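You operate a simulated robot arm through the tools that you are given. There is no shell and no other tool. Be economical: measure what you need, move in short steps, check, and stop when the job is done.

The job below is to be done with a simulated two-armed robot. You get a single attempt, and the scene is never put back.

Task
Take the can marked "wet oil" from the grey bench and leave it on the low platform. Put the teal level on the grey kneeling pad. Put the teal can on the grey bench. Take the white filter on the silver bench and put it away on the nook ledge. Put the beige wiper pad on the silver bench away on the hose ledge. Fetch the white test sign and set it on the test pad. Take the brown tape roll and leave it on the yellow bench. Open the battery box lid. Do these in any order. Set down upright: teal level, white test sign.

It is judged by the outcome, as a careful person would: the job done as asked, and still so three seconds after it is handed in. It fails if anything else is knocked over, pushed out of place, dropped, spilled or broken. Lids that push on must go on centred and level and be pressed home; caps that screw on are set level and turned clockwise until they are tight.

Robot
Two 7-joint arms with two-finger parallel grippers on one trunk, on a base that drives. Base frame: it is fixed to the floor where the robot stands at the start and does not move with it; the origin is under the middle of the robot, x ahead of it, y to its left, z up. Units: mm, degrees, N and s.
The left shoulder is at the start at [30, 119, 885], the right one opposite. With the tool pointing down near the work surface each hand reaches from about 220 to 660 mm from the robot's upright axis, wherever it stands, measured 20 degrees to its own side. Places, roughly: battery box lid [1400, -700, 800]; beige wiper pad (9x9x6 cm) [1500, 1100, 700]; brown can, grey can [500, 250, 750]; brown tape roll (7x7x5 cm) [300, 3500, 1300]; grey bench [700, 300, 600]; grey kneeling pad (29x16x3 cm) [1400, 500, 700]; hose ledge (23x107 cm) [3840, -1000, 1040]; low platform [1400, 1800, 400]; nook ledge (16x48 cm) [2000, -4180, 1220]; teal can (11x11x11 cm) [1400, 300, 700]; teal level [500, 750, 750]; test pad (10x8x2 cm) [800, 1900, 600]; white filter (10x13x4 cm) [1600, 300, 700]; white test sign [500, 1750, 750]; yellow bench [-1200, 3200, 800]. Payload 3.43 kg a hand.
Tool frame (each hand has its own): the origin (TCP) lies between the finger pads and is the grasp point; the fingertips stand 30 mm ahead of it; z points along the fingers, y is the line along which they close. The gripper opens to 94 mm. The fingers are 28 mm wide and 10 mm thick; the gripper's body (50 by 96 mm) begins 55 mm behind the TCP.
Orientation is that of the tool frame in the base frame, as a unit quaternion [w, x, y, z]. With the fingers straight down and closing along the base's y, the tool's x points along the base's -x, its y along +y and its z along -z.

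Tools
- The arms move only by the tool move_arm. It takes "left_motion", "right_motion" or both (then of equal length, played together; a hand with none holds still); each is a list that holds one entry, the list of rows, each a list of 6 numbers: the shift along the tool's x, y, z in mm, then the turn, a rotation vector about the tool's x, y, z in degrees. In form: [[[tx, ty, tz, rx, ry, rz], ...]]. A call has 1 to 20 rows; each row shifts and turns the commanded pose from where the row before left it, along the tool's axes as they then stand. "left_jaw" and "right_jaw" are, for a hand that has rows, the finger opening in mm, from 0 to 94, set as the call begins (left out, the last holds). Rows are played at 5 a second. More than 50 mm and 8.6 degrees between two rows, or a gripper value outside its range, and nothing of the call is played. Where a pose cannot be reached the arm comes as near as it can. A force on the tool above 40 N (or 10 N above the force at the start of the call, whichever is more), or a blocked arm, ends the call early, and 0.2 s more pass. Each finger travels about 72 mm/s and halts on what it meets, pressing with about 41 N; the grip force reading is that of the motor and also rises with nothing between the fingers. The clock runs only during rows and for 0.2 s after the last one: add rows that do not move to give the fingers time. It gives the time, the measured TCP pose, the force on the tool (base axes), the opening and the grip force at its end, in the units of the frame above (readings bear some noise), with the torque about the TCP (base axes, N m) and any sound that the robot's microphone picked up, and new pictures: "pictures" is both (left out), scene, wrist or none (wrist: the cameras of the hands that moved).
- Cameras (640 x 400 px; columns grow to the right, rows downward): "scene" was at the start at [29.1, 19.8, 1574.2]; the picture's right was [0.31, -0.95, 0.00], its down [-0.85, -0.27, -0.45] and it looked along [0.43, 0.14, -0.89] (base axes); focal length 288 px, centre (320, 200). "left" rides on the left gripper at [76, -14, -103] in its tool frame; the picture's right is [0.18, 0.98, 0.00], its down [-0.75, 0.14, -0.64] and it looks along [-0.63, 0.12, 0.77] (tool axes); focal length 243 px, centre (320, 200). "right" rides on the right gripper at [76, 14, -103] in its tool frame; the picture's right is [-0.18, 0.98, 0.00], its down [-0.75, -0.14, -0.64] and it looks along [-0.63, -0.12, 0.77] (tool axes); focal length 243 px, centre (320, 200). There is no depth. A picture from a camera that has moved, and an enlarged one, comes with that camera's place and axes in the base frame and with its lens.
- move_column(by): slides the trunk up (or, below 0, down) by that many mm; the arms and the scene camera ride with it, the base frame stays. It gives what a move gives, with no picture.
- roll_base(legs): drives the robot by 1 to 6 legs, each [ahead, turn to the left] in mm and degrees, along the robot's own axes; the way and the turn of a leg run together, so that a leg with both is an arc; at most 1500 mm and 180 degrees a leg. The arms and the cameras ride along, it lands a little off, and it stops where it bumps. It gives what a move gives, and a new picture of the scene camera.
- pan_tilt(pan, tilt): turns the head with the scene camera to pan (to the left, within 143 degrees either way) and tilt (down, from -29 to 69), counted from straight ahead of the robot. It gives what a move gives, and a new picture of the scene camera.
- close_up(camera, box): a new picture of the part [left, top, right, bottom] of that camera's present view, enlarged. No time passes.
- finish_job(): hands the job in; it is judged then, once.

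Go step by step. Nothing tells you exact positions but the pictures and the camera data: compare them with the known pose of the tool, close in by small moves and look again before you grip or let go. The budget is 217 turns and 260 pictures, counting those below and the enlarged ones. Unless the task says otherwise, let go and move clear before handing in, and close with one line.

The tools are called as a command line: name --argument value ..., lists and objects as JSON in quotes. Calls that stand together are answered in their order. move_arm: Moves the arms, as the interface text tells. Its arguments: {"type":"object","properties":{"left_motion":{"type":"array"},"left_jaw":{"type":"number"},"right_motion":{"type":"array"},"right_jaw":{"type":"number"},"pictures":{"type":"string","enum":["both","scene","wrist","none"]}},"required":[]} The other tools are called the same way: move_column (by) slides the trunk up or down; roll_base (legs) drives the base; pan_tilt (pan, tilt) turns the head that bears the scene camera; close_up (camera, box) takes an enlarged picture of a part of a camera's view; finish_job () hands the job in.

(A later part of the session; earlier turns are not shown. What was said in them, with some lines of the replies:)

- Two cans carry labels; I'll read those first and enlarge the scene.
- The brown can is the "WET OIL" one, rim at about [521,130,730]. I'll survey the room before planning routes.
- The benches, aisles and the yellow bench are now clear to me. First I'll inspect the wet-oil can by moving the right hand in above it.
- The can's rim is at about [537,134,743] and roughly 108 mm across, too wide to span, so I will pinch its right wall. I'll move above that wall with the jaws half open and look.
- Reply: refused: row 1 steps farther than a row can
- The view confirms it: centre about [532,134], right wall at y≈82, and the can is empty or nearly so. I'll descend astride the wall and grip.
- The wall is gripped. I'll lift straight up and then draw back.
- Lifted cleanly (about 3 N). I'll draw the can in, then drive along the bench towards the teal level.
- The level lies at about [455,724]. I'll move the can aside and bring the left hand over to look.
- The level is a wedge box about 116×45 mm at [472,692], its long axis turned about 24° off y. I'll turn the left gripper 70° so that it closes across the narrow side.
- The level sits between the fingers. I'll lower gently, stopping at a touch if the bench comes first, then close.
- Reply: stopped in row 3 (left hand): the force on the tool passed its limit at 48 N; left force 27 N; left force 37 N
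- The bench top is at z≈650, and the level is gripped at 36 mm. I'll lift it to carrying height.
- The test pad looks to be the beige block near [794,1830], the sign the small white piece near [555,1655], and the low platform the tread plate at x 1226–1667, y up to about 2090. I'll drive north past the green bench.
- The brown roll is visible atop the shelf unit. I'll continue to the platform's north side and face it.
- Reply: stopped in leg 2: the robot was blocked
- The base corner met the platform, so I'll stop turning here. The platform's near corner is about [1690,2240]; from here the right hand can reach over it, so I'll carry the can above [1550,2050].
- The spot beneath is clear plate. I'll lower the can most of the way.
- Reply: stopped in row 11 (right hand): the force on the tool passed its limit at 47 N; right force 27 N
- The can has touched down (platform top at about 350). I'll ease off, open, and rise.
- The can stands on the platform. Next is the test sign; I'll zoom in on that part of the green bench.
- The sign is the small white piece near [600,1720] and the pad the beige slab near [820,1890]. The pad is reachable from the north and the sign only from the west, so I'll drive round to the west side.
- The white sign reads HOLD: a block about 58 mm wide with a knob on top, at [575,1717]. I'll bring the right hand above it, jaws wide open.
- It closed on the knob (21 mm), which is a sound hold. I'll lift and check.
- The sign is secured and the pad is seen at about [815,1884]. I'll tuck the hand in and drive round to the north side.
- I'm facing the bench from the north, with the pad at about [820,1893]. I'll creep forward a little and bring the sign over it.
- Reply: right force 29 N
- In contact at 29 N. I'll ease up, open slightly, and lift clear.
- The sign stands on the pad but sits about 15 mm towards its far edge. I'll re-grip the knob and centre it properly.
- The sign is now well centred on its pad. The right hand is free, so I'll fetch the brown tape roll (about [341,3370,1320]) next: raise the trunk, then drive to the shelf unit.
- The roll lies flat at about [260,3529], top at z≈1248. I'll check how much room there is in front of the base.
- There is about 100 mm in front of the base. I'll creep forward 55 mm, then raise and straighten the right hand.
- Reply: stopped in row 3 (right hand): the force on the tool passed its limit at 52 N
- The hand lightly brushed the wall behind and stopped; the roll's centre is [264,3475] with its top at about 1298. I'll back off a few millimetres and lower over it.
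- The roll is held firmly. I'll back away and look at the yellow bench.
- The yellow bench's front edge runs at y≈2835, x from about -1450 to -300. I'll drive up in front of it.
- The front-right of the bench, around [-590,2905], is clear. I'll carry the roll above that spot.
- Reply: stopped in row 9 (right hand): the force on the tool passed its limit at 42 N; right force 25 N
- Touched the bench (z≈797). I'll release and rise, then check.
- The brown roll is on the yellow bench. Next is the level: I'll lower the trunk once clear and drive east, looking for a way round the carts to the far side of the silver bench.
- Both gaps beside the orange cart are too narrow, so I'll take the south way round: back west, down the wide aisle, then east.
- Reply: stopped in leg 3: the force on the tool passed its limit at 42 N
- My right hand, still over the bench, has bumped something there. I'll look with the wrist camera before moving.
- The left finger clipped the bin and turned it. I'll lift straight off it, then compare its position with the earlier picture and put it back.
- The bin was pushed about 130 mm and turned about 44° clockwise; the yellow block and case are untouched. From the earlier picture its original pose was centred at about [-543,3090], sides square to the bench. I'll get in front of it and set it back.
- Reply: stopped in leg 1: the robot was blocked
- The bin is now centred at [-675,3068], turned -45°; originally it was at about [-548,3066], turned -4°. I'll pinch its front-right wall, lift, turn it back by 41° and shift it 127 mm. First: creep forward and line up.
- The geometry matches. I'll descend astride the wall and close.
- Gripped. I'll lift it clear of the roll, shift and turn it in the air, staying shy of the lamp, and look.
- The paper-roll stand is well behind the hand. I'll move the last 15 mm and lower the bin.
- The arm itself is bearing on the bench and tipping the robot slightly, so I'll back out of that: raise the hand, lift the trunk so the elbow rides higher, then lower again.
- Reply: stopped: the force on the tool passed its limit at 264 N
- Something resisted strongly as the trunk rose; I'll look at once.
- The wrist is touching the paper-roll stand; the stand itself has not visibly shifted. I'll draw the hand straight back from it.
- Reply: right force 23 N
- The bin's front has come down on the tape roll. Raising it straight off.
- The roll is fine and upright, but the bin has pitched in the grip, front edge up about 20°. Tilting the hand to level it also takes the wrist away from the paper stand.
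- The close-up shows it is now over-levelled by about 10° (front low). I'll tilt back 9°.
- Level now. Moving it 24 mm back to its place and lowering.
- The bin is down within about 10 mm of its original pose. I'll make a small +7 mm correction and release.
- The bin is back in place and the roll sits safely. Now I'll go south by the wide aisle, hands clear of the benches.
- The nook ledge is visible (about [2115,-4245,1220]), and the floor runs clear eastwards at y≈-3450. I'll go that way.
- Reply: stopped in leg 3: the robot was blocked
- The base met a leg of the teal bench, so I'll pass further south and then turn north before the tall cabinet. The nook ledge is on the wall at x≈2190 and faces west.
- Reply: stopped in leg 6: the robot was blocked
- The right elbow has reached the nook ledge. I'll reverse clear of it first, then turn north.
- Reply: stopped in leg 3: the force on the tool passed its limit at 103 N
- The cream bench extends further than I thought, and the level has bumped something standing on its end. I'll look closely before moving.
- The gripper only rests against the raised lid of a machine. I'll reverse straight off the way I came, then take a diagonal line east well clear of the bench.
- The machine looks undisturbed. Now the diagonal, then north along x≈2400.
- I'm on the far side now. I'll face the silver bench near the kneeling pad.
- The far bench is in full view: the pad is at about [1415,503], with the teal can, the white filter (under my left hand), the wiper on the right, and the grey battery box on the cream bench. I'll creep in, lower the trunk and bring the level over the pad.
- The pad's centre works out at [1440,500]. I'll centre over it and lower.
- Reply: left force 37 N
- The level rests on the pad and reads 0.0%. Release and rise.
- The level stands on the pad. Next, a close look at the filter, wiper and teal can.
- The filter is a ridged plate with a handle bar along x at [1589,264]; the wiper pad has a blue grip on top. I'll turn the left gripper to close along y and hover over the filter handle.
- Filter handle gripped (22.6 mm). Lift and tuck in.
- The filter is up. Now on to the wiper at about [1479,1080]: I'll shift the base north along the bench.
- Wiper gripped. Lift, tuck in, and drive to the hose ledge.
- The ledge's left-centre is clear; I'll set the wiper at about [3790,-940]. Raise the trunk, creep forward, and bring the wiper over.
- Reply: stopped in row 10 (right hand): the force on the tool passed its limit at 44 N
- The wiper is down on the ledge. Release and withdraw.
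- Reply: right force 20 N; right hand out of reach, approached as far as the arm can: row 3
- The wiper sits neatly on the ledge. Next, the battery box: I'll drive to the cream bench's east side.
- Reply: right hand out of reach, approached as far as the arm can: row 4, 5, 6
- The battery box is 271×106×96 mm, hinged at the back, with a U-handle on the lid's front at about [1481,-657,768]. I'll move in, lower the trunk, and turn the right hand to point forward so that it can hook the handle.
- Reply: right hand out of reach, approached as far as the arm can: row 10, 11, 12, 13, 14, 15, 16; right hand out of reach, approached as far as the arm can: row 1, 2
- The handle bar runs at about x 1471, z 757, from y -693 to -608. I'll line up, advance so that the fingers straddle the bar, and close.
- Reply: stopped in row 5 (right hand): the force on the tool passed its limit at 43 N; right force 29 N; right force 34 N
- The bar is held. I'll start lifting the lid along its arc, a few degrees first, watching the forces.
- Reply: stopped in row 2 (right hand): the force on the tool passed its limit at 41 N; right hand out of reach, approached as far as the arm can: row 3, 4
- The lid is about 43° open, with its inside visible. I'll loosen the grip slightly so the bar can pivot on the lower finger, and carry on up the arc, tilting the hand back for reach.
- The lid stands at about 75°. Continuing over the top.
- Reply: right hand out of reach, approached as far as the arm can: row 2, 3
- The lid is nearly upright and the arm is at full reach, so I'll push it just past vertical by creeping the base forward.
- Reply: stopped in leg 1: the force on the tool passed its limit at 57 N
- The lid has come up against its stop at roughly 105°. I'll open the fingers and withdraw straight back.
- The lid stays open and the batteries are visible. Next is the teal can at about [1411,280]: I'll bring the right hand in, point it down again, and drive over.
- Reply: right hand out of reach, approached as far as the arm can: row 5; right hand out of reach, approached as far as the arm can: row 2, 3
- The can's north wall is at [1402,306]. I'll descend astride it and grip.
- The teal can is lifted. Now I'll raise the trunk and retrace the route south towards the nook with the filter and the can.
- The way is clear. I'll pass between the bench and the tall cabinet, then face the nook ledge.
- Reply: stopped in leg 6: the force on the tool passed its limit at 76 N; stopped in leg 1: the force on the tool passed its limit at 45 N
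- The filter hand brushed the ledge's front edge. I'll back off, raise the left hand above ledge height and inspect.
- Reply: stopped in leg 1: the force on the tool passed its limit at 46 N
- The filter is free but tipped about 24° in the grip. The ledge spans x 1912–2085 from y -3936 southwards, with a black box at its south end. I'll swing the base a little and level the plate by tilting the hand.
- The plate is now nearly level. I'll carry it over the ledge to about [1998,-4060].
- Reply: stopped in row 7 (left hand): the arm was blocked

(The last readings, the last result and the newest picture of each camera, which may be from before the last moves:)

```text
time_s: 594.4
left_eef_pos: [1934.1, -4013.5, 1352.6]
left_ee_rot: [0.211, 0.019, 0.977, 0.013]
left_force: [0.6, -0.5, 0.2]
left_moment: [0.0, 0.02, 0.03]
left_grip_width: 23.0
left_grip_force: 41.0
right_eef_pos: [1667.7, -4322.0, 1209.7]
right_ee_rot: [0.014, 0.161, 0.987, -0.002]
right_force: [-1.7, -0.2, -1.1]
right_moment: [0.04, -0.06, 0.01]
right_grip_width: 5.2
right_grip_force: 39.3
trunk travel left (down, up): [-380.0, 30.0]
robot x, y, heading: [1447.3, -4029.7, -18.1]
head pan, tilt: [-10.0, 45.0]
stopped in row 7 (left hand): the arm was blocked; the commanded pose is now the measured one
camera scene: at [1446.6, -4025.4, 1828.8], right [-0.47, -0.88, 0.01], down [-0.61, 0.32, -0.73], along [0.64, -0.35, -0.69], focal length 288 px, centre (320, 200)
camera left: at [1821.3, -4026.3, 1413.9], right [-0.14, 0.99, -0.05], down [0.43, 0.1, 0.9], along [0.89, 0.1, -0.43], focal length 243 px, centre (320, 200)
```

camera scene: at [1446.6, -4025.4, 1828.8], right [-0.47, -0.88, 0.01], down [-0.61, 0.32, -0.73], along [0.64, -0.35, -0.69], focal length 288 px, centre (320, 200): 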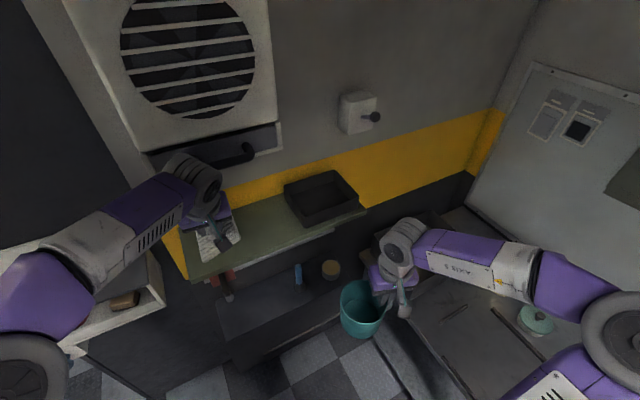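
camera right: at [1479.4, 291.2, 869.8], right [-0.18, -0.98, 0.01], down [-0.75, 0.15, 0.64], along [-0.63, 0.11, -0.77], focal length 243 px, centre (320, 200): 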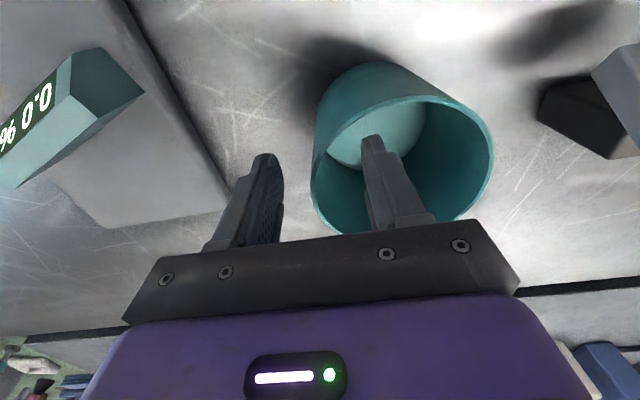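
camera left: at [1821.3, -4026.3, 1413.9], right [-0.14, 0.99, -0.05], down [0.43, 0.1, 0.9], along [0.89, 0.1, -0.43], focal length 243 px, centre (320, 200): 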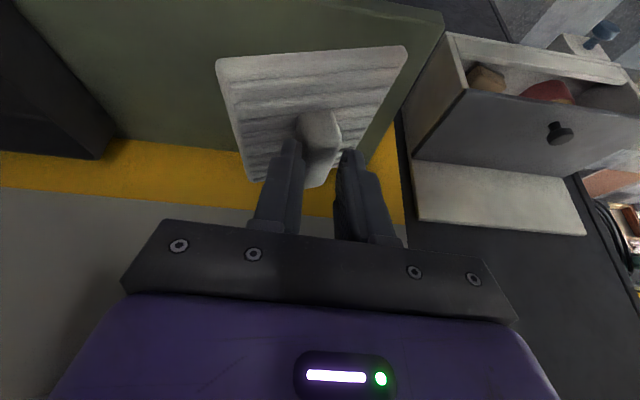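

The wrist met the heater above the ledge. I'll come in lower, with the wrist staying in front of the heater: back slightly, then down.

move_arm --left_motion '[[[12, 0, 3, 0, 0, 0], [12, 0, 20, 0, 0, 0], [10, 0, 22, 0, 0, 0], [0, 0, 0, 0, 0, 0], [0, 0, 0, 0, 0, 0]]]' --pictures "wrist"

```text
time_s: 595.6
left_eef_pos: [1955.0, -4043.5, 1286.1]
left_ee_rot: [0.202, 0.03, 0.979, 0.014]
left_force: [-1.1, -0.9, 3.0]
left_moment: [0.03, -0.24, -0.07]
left_grip_width: 22.3
left_grip_force: 41.0
right_eef_pos: [1697.1, -4342.4, 1197.3]
right_ee_rot: [0.001, 0.162, 0.987, 0.005]
right_force: [-0.7, 0.3, 0.4]
right_moment: [-0.05, 0.03, 0.0]
right_grip_width: 4.9
right_grip_force: 39.7
trunk travel left (down, up): [-380.0, 30.0]
robot x, y, heading: [1446.0, -4030.5, -18.4]
head pan, tilt: [-10.0, 45.0]
camera left: at [1842.9, -4055.1, 1348.3], right [-0.12, 0.99, -0.03], down [0.44, 0.08, 0.89], along [0.89, 0.09, -0.45], focal length 243 px, centre (320, 200)
```

left: 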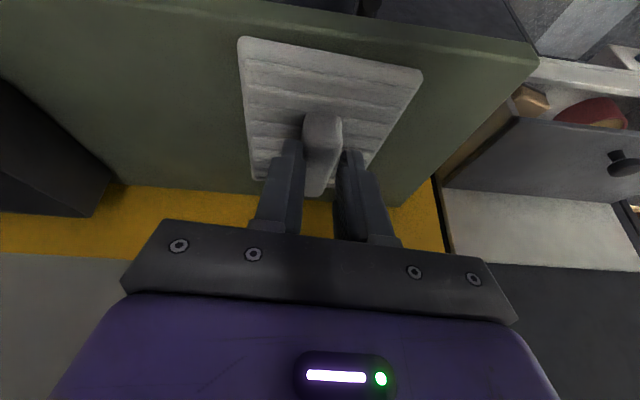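

The plate is just above the ledge and inside its edges. A small push inward, then lower gently.

move_arm --left_motion '[[[-5.5, 0, 2.4, 0, 0, 0], [-5.5, 0, 2.4, 0, 0, 0], [1.2, 0, 2.8, 0, 0, 0], [1.2, 0, 2.8, 0, 0, 0], [1.2, 0, 2.8, 0, 0, 0], [1.2, 0, 2.8, 0, 0, 0], [0, 0, 0, 0, 0, 0]]]' --pictures "wrist"

```text
time_s: 596.9
left_eef_pos: [1967.6, -4044.5, 1282.5]
left_ee_rot: [0.211, 0.03, 0.977, 0.01]
left_force: [-5.1, 2.4, 12.2]
left_moment: [0.14, 0.82, -0.06]
left_grip_width: 22.2
left_grip_force: 41.0
right_eef_pos: [1694.7, -4343.0, 1197.0]
right_ee_rot: [0.001, 0.162, 0.987, 0.005]
right_force: [-1.6, -0.4, -1.0]
right_moment: [-0.05, 0.01, -0.01]
right_grip_width: 4.9
right_grip_force: 39.8
trunk travel left (down, up): [-380.0, 30.0]
robot x, y, heading: [1448.7, -4035.8, -18.3]
head pan, tilt: [-10.0, 45.0]
stopped in row 6 (left hand): the force on the tool passed its limit at 43 N (the readings are from after the stop); the commanded pose is now the measured one
camera left: at [1854.7, -4056.5, 1344.7], right [-0.12, 0.99, -0.04], down [0.43, 0.09, 0.9], along [0.9, 0.09, -0.43], focal length 243 px, centre (320, 200)
```

left: 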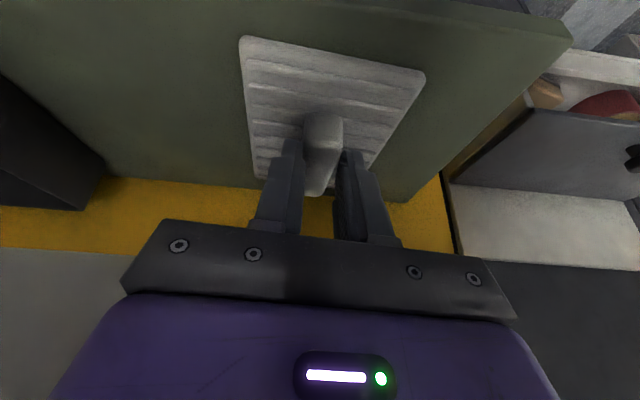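

move_arm --left_motion '[[[0, 0, 0, 0, 0, 0], [0, 0, 0, 0, 0, 0], [0, 0, 0, 0, 0, 0]]]' --left_jaw 52 --pictures "none"

move_arm --left_motion '[[[0, 0, -12, 0, 0, 0], [3, 0, -12, 0, 0, 0], [20, 0, -18, 0, 0, 0], [38, 0, -20, 0, 0, 0], [38, 0, -20, 0, 0, 0], [38, 0, -20, 0, 0, 0], [38, 0, -20, 0, 0, 0], [0, 0, 0, 0, 0, 0]]]' --pictures "both"

```text
time_s: 597.7
left_eef_pos: [1969.4, -4046.1, 1281.3]
left_ee_rot: [0.209, 0.029, 0.977, 0.012]
left_force: [0.6, 0.6, 0.0]
left_moment: [0.0, -0.04, 0.01]
left_grip_width: 52.0
left_grip_force: 0.1
right_eef_pos: [1697.9, -4342.7, 1198.6]
right_ee_rot: [0.0, 0.162, 0.987, 0.005]
right_force: [-0.6, -0.6, -1.1]
right_moment: [0.03, 0.01, 0.03]
right_grip_width: 4.8
right_grip_force: 39.4
trunk travel left (down, up): [-380.0, 30.0]
robot x, y, heading: [1448.0, -4030.5, -18.6]
head pan, tilt: [-10.0, 45.0]
```

```text
time_s: 599.5
left_eef_pos: [1759.4, -4035.5, 1317.8]
left_ee_rot: [0.208, 0.03, 0.978, 0.011]
left_force: [0.1, 0.1, 0.0]
left_moment: [0.03, 0.0, -0.05]
left_grip_width: 52.1
left_grip_force: 0.1
right_eef_pos: [1697.4, -4343.1, 1199.1]
right_ee_rot: [0.0, 0.163, 0.987, 0.006]
right_force: [-0.2, 0.4, -0.4]
right_moment: [0.02, 0.01, -0.02]
right_grip_width: 5.1
right_grip_force: 38.8
trunk travel left (down, up): [-380.0, 30.0]
robot x, y, heading: [1448.5, -4029.1, -18.8]
head pan, tilt: [-10.0, 45.0]
camera scene: at [1491.3, -4059.9, 1827.4], right [-0.48, -0.88, 0.0], down [-0.62, 0.34, -0.71], along [0.62, -0.34, -0.71], focal length 288 px, centre (320, 200)
camera left: at [1646.7, -4047.6, 1380.7], right [-0.12, 0.99, -0.04], down [0.43, 0.09, 0.9], along [0.9, 0.09, -0.44], focal length 243 px, centre (320, 200)
```

scene: 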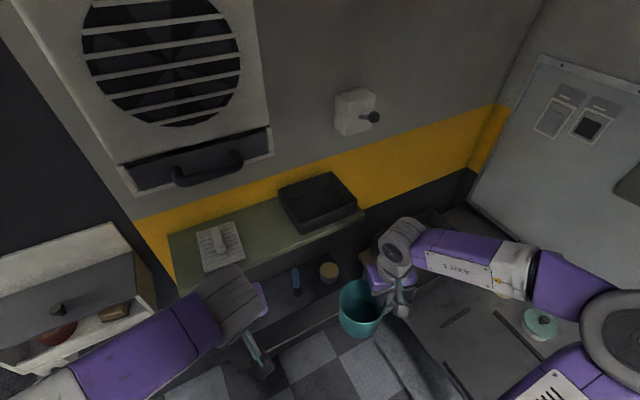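
left: 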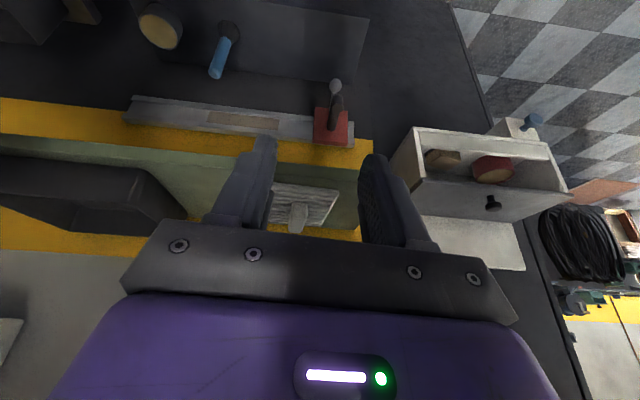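

The filter is on the nook ledge beside the box. Last: the teal can to the grey bench. I'll drive out west and up the aisle to my starting place.

roll_base --legs '[[-450, 0], [0, -167], [1420, 0], [0, -85]]'

```text
time_s: 619.2
left_eef_pos: [-535.5, -3590.9, 1320.0]
left_ee_rot: [-0.106, 0.8, -0.562, -0.181]
left_force: [0.7, 0.4, -1.2]
left_moment: [0.01, -0.03, -0.02]
left_grip_width: 51.9
left_grip_force: 0.0
right_eef_pos: [-228.8, -3525.8, 1197.4]
right_ee_rot: [0.005, 0.734, -0.679, -0.003]
right_force: [0.0, 0.4, -0.9]
right_moment: [0.0, -0.01, -0.01]
right_grip_width: 4.3
right_grip_force: 38.7
trunk travel left (down, up): [-380.0, 30.0]
robot x, y, heading: [-415.0, -3875.0, 94.5]
head pan, tilt: [-10.0, 45.0]
camera scene: at [-407.5, -3826.1, 1827.4], right [1.0, -0.09, 0.0], down [-0.07, -0.7, -0.71], along [0.07, 0.7, -0.71], focal length 288 px, centre (320, 200)
```

scene: 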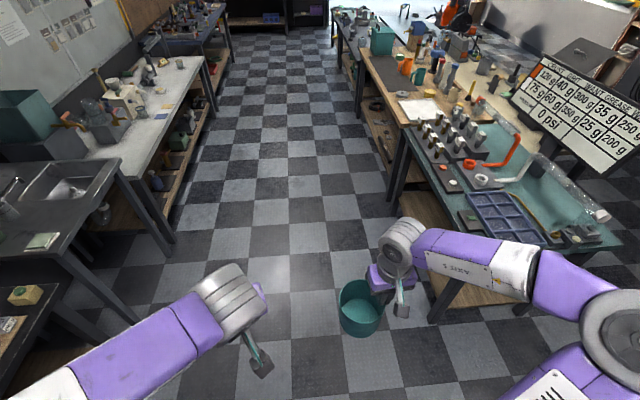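

close_up --camera "right" --box '[0, 0, 640, 400]'

```text
1.00 times, centred on (320, 200) of right (not enlarged: the box is as wide or as high as the picture)
camera zoom: at [-235.6, -3602.6, 1300.7], right [-0.99, 0.11, 0.01], down [0.09, 0.76, 0.64], along [0.06, 0.64, -0.77], focal length 243 px, centre (320, 200)
```

zoom: 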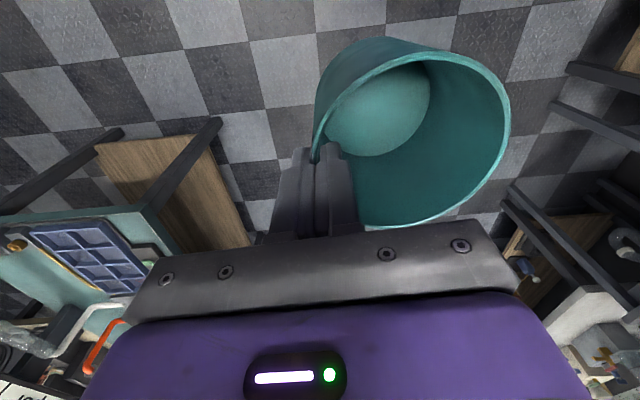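

The can has crept down and is held only near its rim. Before driving on I'll secure it with the free left hand on its opposite wall. First I'll point the left hand straight, leaning slightly outward.

move_arm --left_motion '[[[0, 0, 0, 0, 7, 0], [0, 0, 0, 0, 7, 0], [0, 0, 0, 0, 7, 0], [0, 0, 0, 0, 7, 0], [0, 0, 0, 0, 0, 8], [0, 0, 0, 0, 0, 8], [0, 0, 0, 0, 0, 7], [0, 0, 0, 6, 0, 0], [0, 0, 0, 6, 0, 0], [0, 0, 0, 0, 0, 0]]]' --left_jaw 44 --pictures "none"

```text
time_s: 621.4
left_eef_pos: [-534.4, -3590.3, 1319.0]
left_ee_rot: [0.045, -0.689, 0.716, -0.1]
left_force: [0.1, 0.3, -0.1]
left_moment: [0.0, -0.02, 0.02]
left_grip_width: 44.0
left_grip_force: 0.0
right_eef_pos: [-228.1, -3525.5, 1197.8]
right_ee_rot: [0.005, 0.735, -0.678, -0.003]
right_force: [0.2, 0.4, -0.5]
right_moment: [0.02, -0.05, 0.03]
right_grip_width: 3.8
right_grip_force: 38.5
trunk travel left (down, up): [-380.0, 30.0]
robot x, y, heading: [-415.7, -3879.3, 94.8]
head pan, tilt: [-10.0, 45.0]
```

move_arm --left_motion '[[[-14.3, -33.3, 23.2, 0, 0, 0], [-14.3, -33.3, 23.2, 0, 0, 0], [-14.3, -33.3, 23.2, 0, 0, 0], [-14.3, -33.3, 23.2, 0, 0, 0], [-14.3, -33.3, 23.2, 0, 0, 0], [0, 0, 30, 0, 0, 0], [0, 0, 30, 0, 0, 0]]]' --pictures "wrist"

```text
time_s: 623.0
left_eef_pos: [-333.9, -3539.0, 1173.2]
left_ee_rot: [0.044, -0.689, 0.717, -0.099]
left_force: [-0.7, 0.2, -0.1]
left_moment: [0.0, 0.0, 0.01]
left_grip_width: 44.2
left_grip_force: 0.1
right_eef_pos: [-228.4, -3524.2, 1198.2]
right_ee_rot: [0.004, 0.734, -0.679, -0.003]
right_force: [0.2, -0.3, -0.4]
right_moment: [-0.03, 0.0, 0.01]
right_grip_width: 4.0
right_grip_force: 37.7
trunk travel left (down, up): [-380.0, 30.0]
robot x, y, heading: [-417.1, -3878.8, 94.6]
head pan, tilt: [-10.0, 45.0]
camera left: at [-344.4, -3608.4, 1282.1], right [-0.97, -0.15, -0.19], down [-0.23, 0.81, 0.54], along [0.07, 0.57, -0.82], focal length 243 px, centre (320, 200)
```

left: 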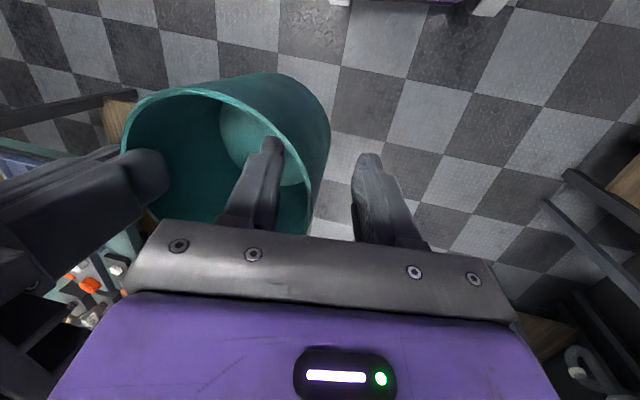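

The left fingers straddle the far wall deeply. Closing now.

move_arm --left_motion '[[[0, 0, 0, 0, 0, 0], [0, 0, 0, 0, 0, 0], [0, 0, 0, 0, 0, 0], [0, 0, 0, 0, 0, 0]]]' --left_jaw 0 --pictures "wrist"

```text
time_s: 623.9
left_eef_pos: [-332.2, -3537.7, 1174.3]
left_ee_rot: [0.049, -0.691, 0.714, -0.101]
left_force: [6.7, 8.4, -9.0]
left_moment: [-0.58, 1.27, 0.92]
left_grip_width: 10.8
left_grip_force: 41.0
right_eef_pos: [-233.8, -3528.1, 1199.0]
right_ee_rot: [0.009, 0.736, -0.677, -0.004]
right_force: [-6.2, -9.4, 9.0]
right_moment: [0.22, -0.14, -0.06]
right_grip_width: 2.0
right_grip_force: 36.7
trunk travel left (down, up): [-380.0, 30.0]
robot x, y, heading: [-416.1, -3875.4, 94.5]
head pan, tilt: [-10.0, 45.0]
stopped in row 4 (left hand): the force on the tool passed its limit at 41 N (the readings are from after the stop); the commanded pose is now the measured one
camera left: at [-343.4, -3607.1, 1282.4], right [-0.97, -0.16, -0.19], down [-0.24, 0.8, 0.54], along [0.07, 0.57, -0.82], focal length 243 px, centre (320, 200)
```

left: 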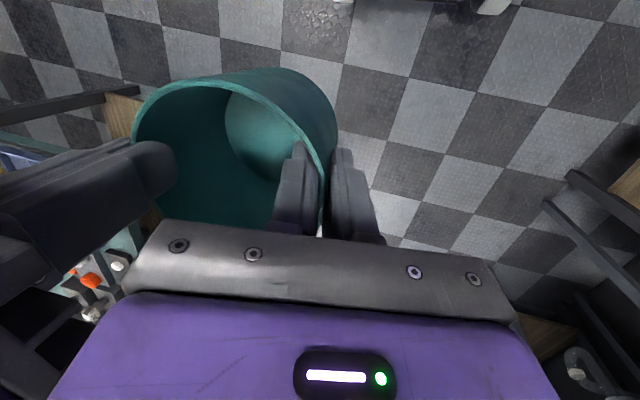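

The left hand has it securely. I'll release the right hand and move it clear.

move_arm --right_motion '[[[0, 0, 0, 0, 0, 0], [0, 0, 0, 0, 0, 0], [0, 0, -35, 0, 0, 0], [0, 0, -40, 0, 0, 0], [0, -40, 0, 0, 0, 0], [0, -45, 0, 0, 0, 0], [0, 0, 0, 0, 0, 0]]]' --right_jaw 40 --pictures "none"

close_up --camera "left" --box '[0, 0, 640, 400]'

```text
time_s: 625.5
left_eef_pos: [-333.1, -3537.4, 1174.2]
left_ee_rot: [0.05, -0.689, 0.716, -0.101]
left_force: [-0.5, -0.5, -1.7]
left_moment: [-0.03, 0.05, 0.0]
left_grip_width: 6.5
left_grip_force: 40.3
right_eef_pos: [-147.1, -3520.7, 1269.9]
right_ee_rot: [0.007, 0.736, -0.677, -0.005]
right_force: [-0.6, 0.2, -0.4]
right_moment: [0.04, -0.01, 0.01]
right_grip_width: 40.0
right_grip_force: 0.0
trunk travel left (down, up): [-380.0, 30.0]
robot x, y, heading: [-414.9, -3876.8, 94.8]
head pan, tilt: [-10.0, 45.0]
```

```text
1.00 times, centred on (320, 200) of left (not enlarged: the box is as wide or as high as the picture)
camera zoom: at [-344.2, -3607.6, 1283.0], right [-0.97, -0.15, -0.2], down [-0.24, 0.8, 0.54], along [0.07, 0.57, -0.82], focal length 243 px, centre (320, 200)
```

zoom: 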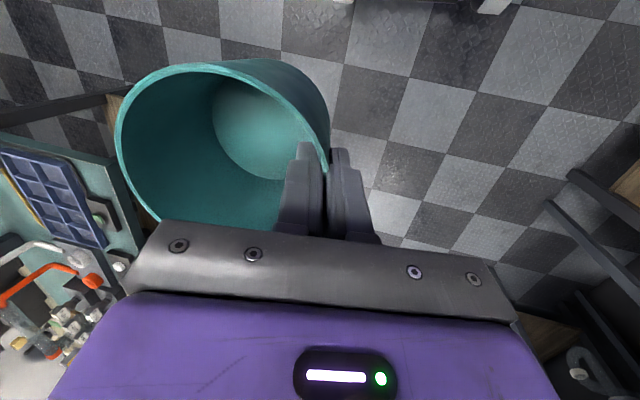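

Held well, full wall depth. Straighten the hand so the can hangs level, then drive up the aisle to the grey bench.

move_arm --left_motion '[[[0, 0, 0, -6, 0, 0], [0, 0, 0, -6, 0, 0], [0, 0, 0, 0, 0, 0]]]' --pictures "none"

roll_base --legs '[[0, -5], [1500, 0], [1500, 0], [860, 0], [0, -90], [380, 0]]'

```text
time_s: 626.2
left_eef_pos: [-333.6, -3537.5, 1175.7]
left_ee_rot: [-0.022, -0.691, 0.722, -0.025]
left_force: [0.5, 1.0, -1.4]
left_moment: [0.0, 0.03, 0.0]
left_grip_width: 6.4
left_grip_force: 40.4
right_eef_pos: [-146.1, -3519.4, 1270.8]
right_ee_rot: [0.007, 0.737, -0.676, -0.005]
right_force: [0.0, 0.1, 1.0]
right_moment: [-0.02, 0.02, 0.01]
right_grip_width: 40.1
right_grip_force: 0.1
trunk travel left (down, up): [-380.0, 30.0]
robot x, y, heading: [-413.9, -3879.8, 94.6]
head pan, tilt: [-10.0, 45.0]
```

```text
time_s: 651.2
left_eef_pos: [331.2, -121.3, 1175.2]
left_ee_rot: [-0.033, 0.069, 0.997, 0.001]
left_force: [0.1, -0.6, -0.5]
left_moment: [0.0, 0.02, 0.02]
left_grip_width: 6.2
left_grip_force: 40.4
right_eef_pos: [331.9, -311.0, 1269.7]
right_ee_rot: [-0.002, 0.005, 1.0, 0.008]
right_force: [0.0, -0.3, -0.2]
right_moment: [0.02, 0.01, -0.02]
right_grip_width: 39.8
right_grip_force: 0.0
trunk travel left (down, up): [-380.0, 30.0]
robot x, y, heading: [1.2, -8.1, -0.7]
head pan, tilt: [-10.0, 45.0]
camera scene: at [50.7, -21.6, 1827.4], right [-0.18, -0.98, 0.0], down [-0.69, 0.13, -0.71], along [0.7, -0.13, -0.71], focal length 288 px, centre (320, 200)
```

scene: 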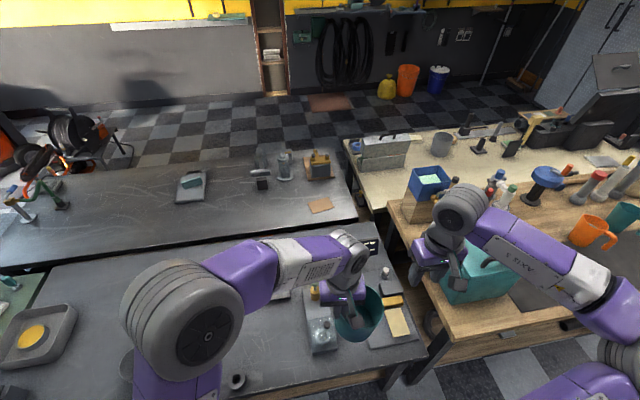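

Back at the starting place. I'll carry the can over the spot where the oil can used to stand (about [532,135]) and lower it.

move_arm --left_motion '[[[0, 0, 0, 0, -3.8, 0], [-20.5, 41.5, 0, 0, 0, 0], [-20.5, 41.5, 0, 0, 0, 0], [-20.5, 41.5, 0, 0, 0, 0], [-20.5, 41.5, 0, 0, 0, 0], [-20.5, 41.5, 0, 0, 0, 0], [-20.5, 41.5, 0, 0, 0, 0], [-20.5, 41.5, 0, 0, 0, 0], [-20.5, 41.5, 0, 0, 0, 0], [0, 0, 42, 0, 0, 0], [0, 0, 42, 0, 0, 0], [0, 0, 42, 0, 0, 0], [0, 0, 42, 0, 0, 0], [0, 0, 42, 0, 0, 0], [0, 0, 42, 0, 0, 0], [0, 0, 42, 0, 0, 0], [0, 0, 30, 0, 0, 0], [0, 0, 0, 0, 0, 0]]]' --pictures "wrist"

```text
time_s: 655.0
left_eef_pos: [538.5, 183.1, 849.0]
left_ee_rot: [-0.001, 0.069, 0.998, -0.003]
left_force: [0.4, 1.0, -0.6]
left_moment: [0.03, 0.01, 0.0]
left_grip_width: 6.5
left_grip_force: 40.7
right_eef_pos: [331.8, -309.7, 1269.5]
right_ee_rot: [-0.002, 0.005, 1.0, 0.009]
right_force: [0.0, 0.1, -0.1]
right_moment: [0.01, -0.01, -0.01]
right_grip_width: 39.7
right_grip_force: 0.0
trunk travel left (down, up): [-380.0, 30.0]
robot x, y, heading: [1.9, -6.7, -0.7]
head pan, tilt: [-10.0, 45.0]
camera left: at [460.2, 178.5, 950.8], right [-0.05, 1.0, 0.0], down [0.77, 0.04, 0.64], along [0.64, 0.03, -0.77], focal length 243 px, centre (320, 200)
```

left: 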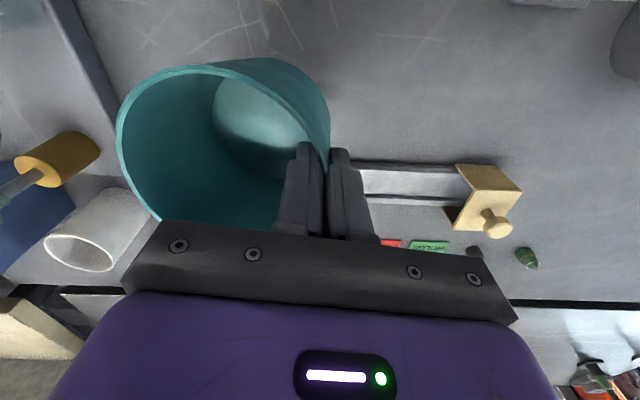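

Clear below. Lower to contact.

move_arm --left_motion '[[[0, 0, 35, 0, 0, 0], [0, 0, 30, 0, 0, 0], [0, 0, 5, 0, 0, 0], [0, 0, 3, 0, 0, 0], [0, 0, 3, 0, 0, 0], [0, 0, 3, 0, 0, 0], [0, 0, 3, 0, 0, 0], [0, 0, 3, 0, 0, 0], [0, 0, 3, 0, 0, 0], [0, 0, 3, 0, 0, 0], [0, 0, 3, 0, 0, 0], [0, 0, 3, 0, 0, 0], [0, 0, 3, 0, 0, 0], [0, 0, 3, 0, 0, 0], [0, 0, 3, 0, 0, 0], [0, 0, 3, 0, 0, 0]]]' --pictures "wrist"

```text
time_s: 658.4
left_eef_pos: [542.1, 184.4, 745.3]
left_ee_rot: [0.004, 0.068, 0.998, -0.001]
left_force: [9.4, 6.8, 31.8]
left_moment: [-0.45, 0.6, 0.0]
left_grip_width: 6.7
left_grip_force: 40.7
right_eef_pos: [332.2, -311.1, 1271.0]
right_ee_rot: [-0.001, 0.004, 1.0, 0.009]
right_force: [0.1, 0.0, 0.1]
right_moment: [0.0, 0.0, -0.01]
right_grip_width: 39.9
right_grip_force: 0.0
trunk travel left (down, up): [-380.0, 30.0]
robot x, y, heading: [-0.8, -9.5, -0.5]
head pan, tilt: [-10.0, 45.0]
camera left: at [463.5, 178.6, 847.0], right [-0.05, 1.0, 0.0], down [0.76, 0.04, 0.65], along [0.65, 0.03, -0.76], focal length 243 px, centre (320, 200)
```

left: 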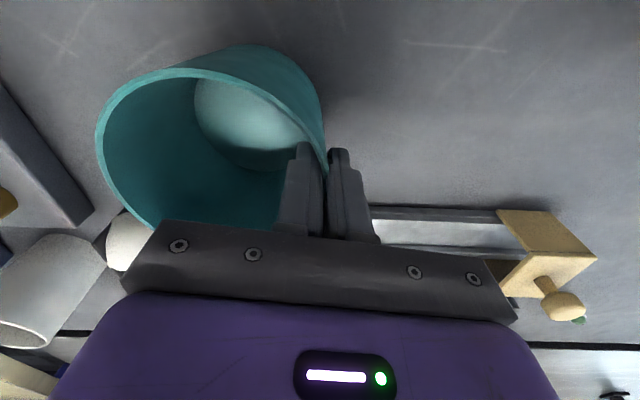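

Seated on the bench (32 N). Release and rise.

move_arm --left_motion '[[[0, 0, -2, 0, 0, 0], [0, 0, 0, 0, 0, 0], [0, 0, 0, 0, 0, 0]]]' --left_jaw 36 --pictures "none"

move_arm --left_motion '[[[0, 0, -30, 0, 0, 0], [0, 0, -45, 0, 0, 0], [0, 0, -45, 0, 0, 0], [0, 0, -45, 0, 0, 0], [0, 0, -45, 0, 0, 0], [45, 0, 0, 0, 0, 0], [45, 10, 0, 0, 0, 0], [40, 25, 0, 0, 0, 0], [0, 45, 0, 0, 0, 0], [0, 0, 0, 0, 0, 0]]]' --pictures "both"

```text
time_s: 659.2
left_eef_pos: [538.5, 182.5, 742.1]
left_ee_rot: [0.0, 0.069, 0.998, -0.001]
left_force: [0.2, 1.3, 0.3]
left_moment: [0.01, -0.02, 0.01]
left_grip_width: 36.1
left_grip_force: 0.1
right_eef_pos: [332.8, -310.3, 1269.7]
right_ee_rot: [-0.002, 0.005, 1.0, 0.009]
right_force: [-0.3, -0.1, -0.6]
right_moment: [0.01, 0.02, 0.02]
right_grip_width: 40.1
right_grip_force: 0.0
trunk travel left (down, up): [-380.0, 30.0]
robot x, y, heading: [-0.1, -7.1, -0.9]
head pan, tilt: [-10.0, 45.0]
```

```text
time_s: 661.4
left_eef_pos: [424.0, 279.2, 953.6]
left_ee_rot: [0.0, 0.068, 0.998, -0.002]
left_force: [-1.0, -0.3, -0.3]
left_moment: [0.0, 0.0, 0.03]
left_grip_width: 35.8
left_grip_force: 0.1
right_eef_pos: [332.1, -311.6, 1269.5]
right_ee_rot: [-0.002, 0.004, 1.0, 0.009]
right_force: [0.1, -0.1, -0.8]
right_moment: [0.01, 0.0, 0.01]
right_grip_width: 39.8
right_grip_force: 0.0
trunk travel left (down, up): [-380.0, 30.0]
robot x, y, heading: [-0.5, -7.6, -0.7]
head pan, tilt: [-10.0, 45.0]
camera scene: at [50.3, -23.1, 1827.4], right [-0.18, -0.98, 0.0], down [-0.69, 0.13, -0.71], along [0.7, -0.13, -0.71], focal length 288 px, centre (320, 200)
camera left: at [346.5, 275.0, 1055.5], right [-0.05, 1.0, 0.0], down [0.77, 0.04, 0.64], along [0.64, 0.03, -0.77], focal length 243 px, centre (320, 200)
```

scene: 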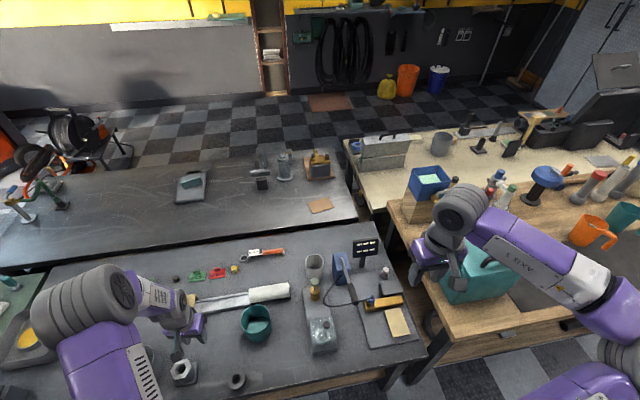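
left: 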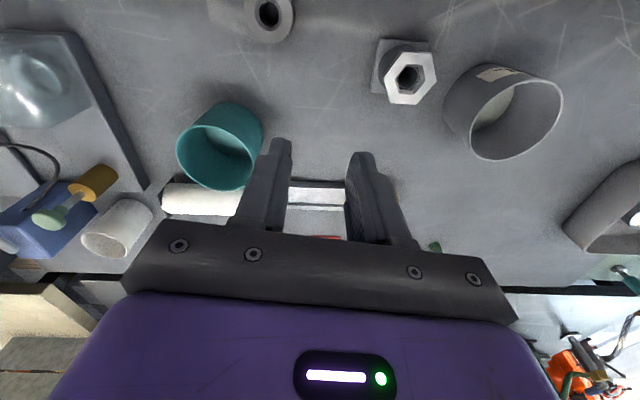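

All eight jobs are done: the teal can stands on the grey bench, the lid is open, the level is on its pad, and both hands are clear. Handing in.

finish_job

```text
The job is handed in.
```

All eight tasks are done and the job is handed in, but it was not clean. My right hand pushed and turned a bin on the yellow bench, which I put back to within about 10 mm by eye. I also bumped the paper-roll stand there, a machine lid on the cream bench, and the heater and ledge at the nook. None of those showed any sign of having moved.
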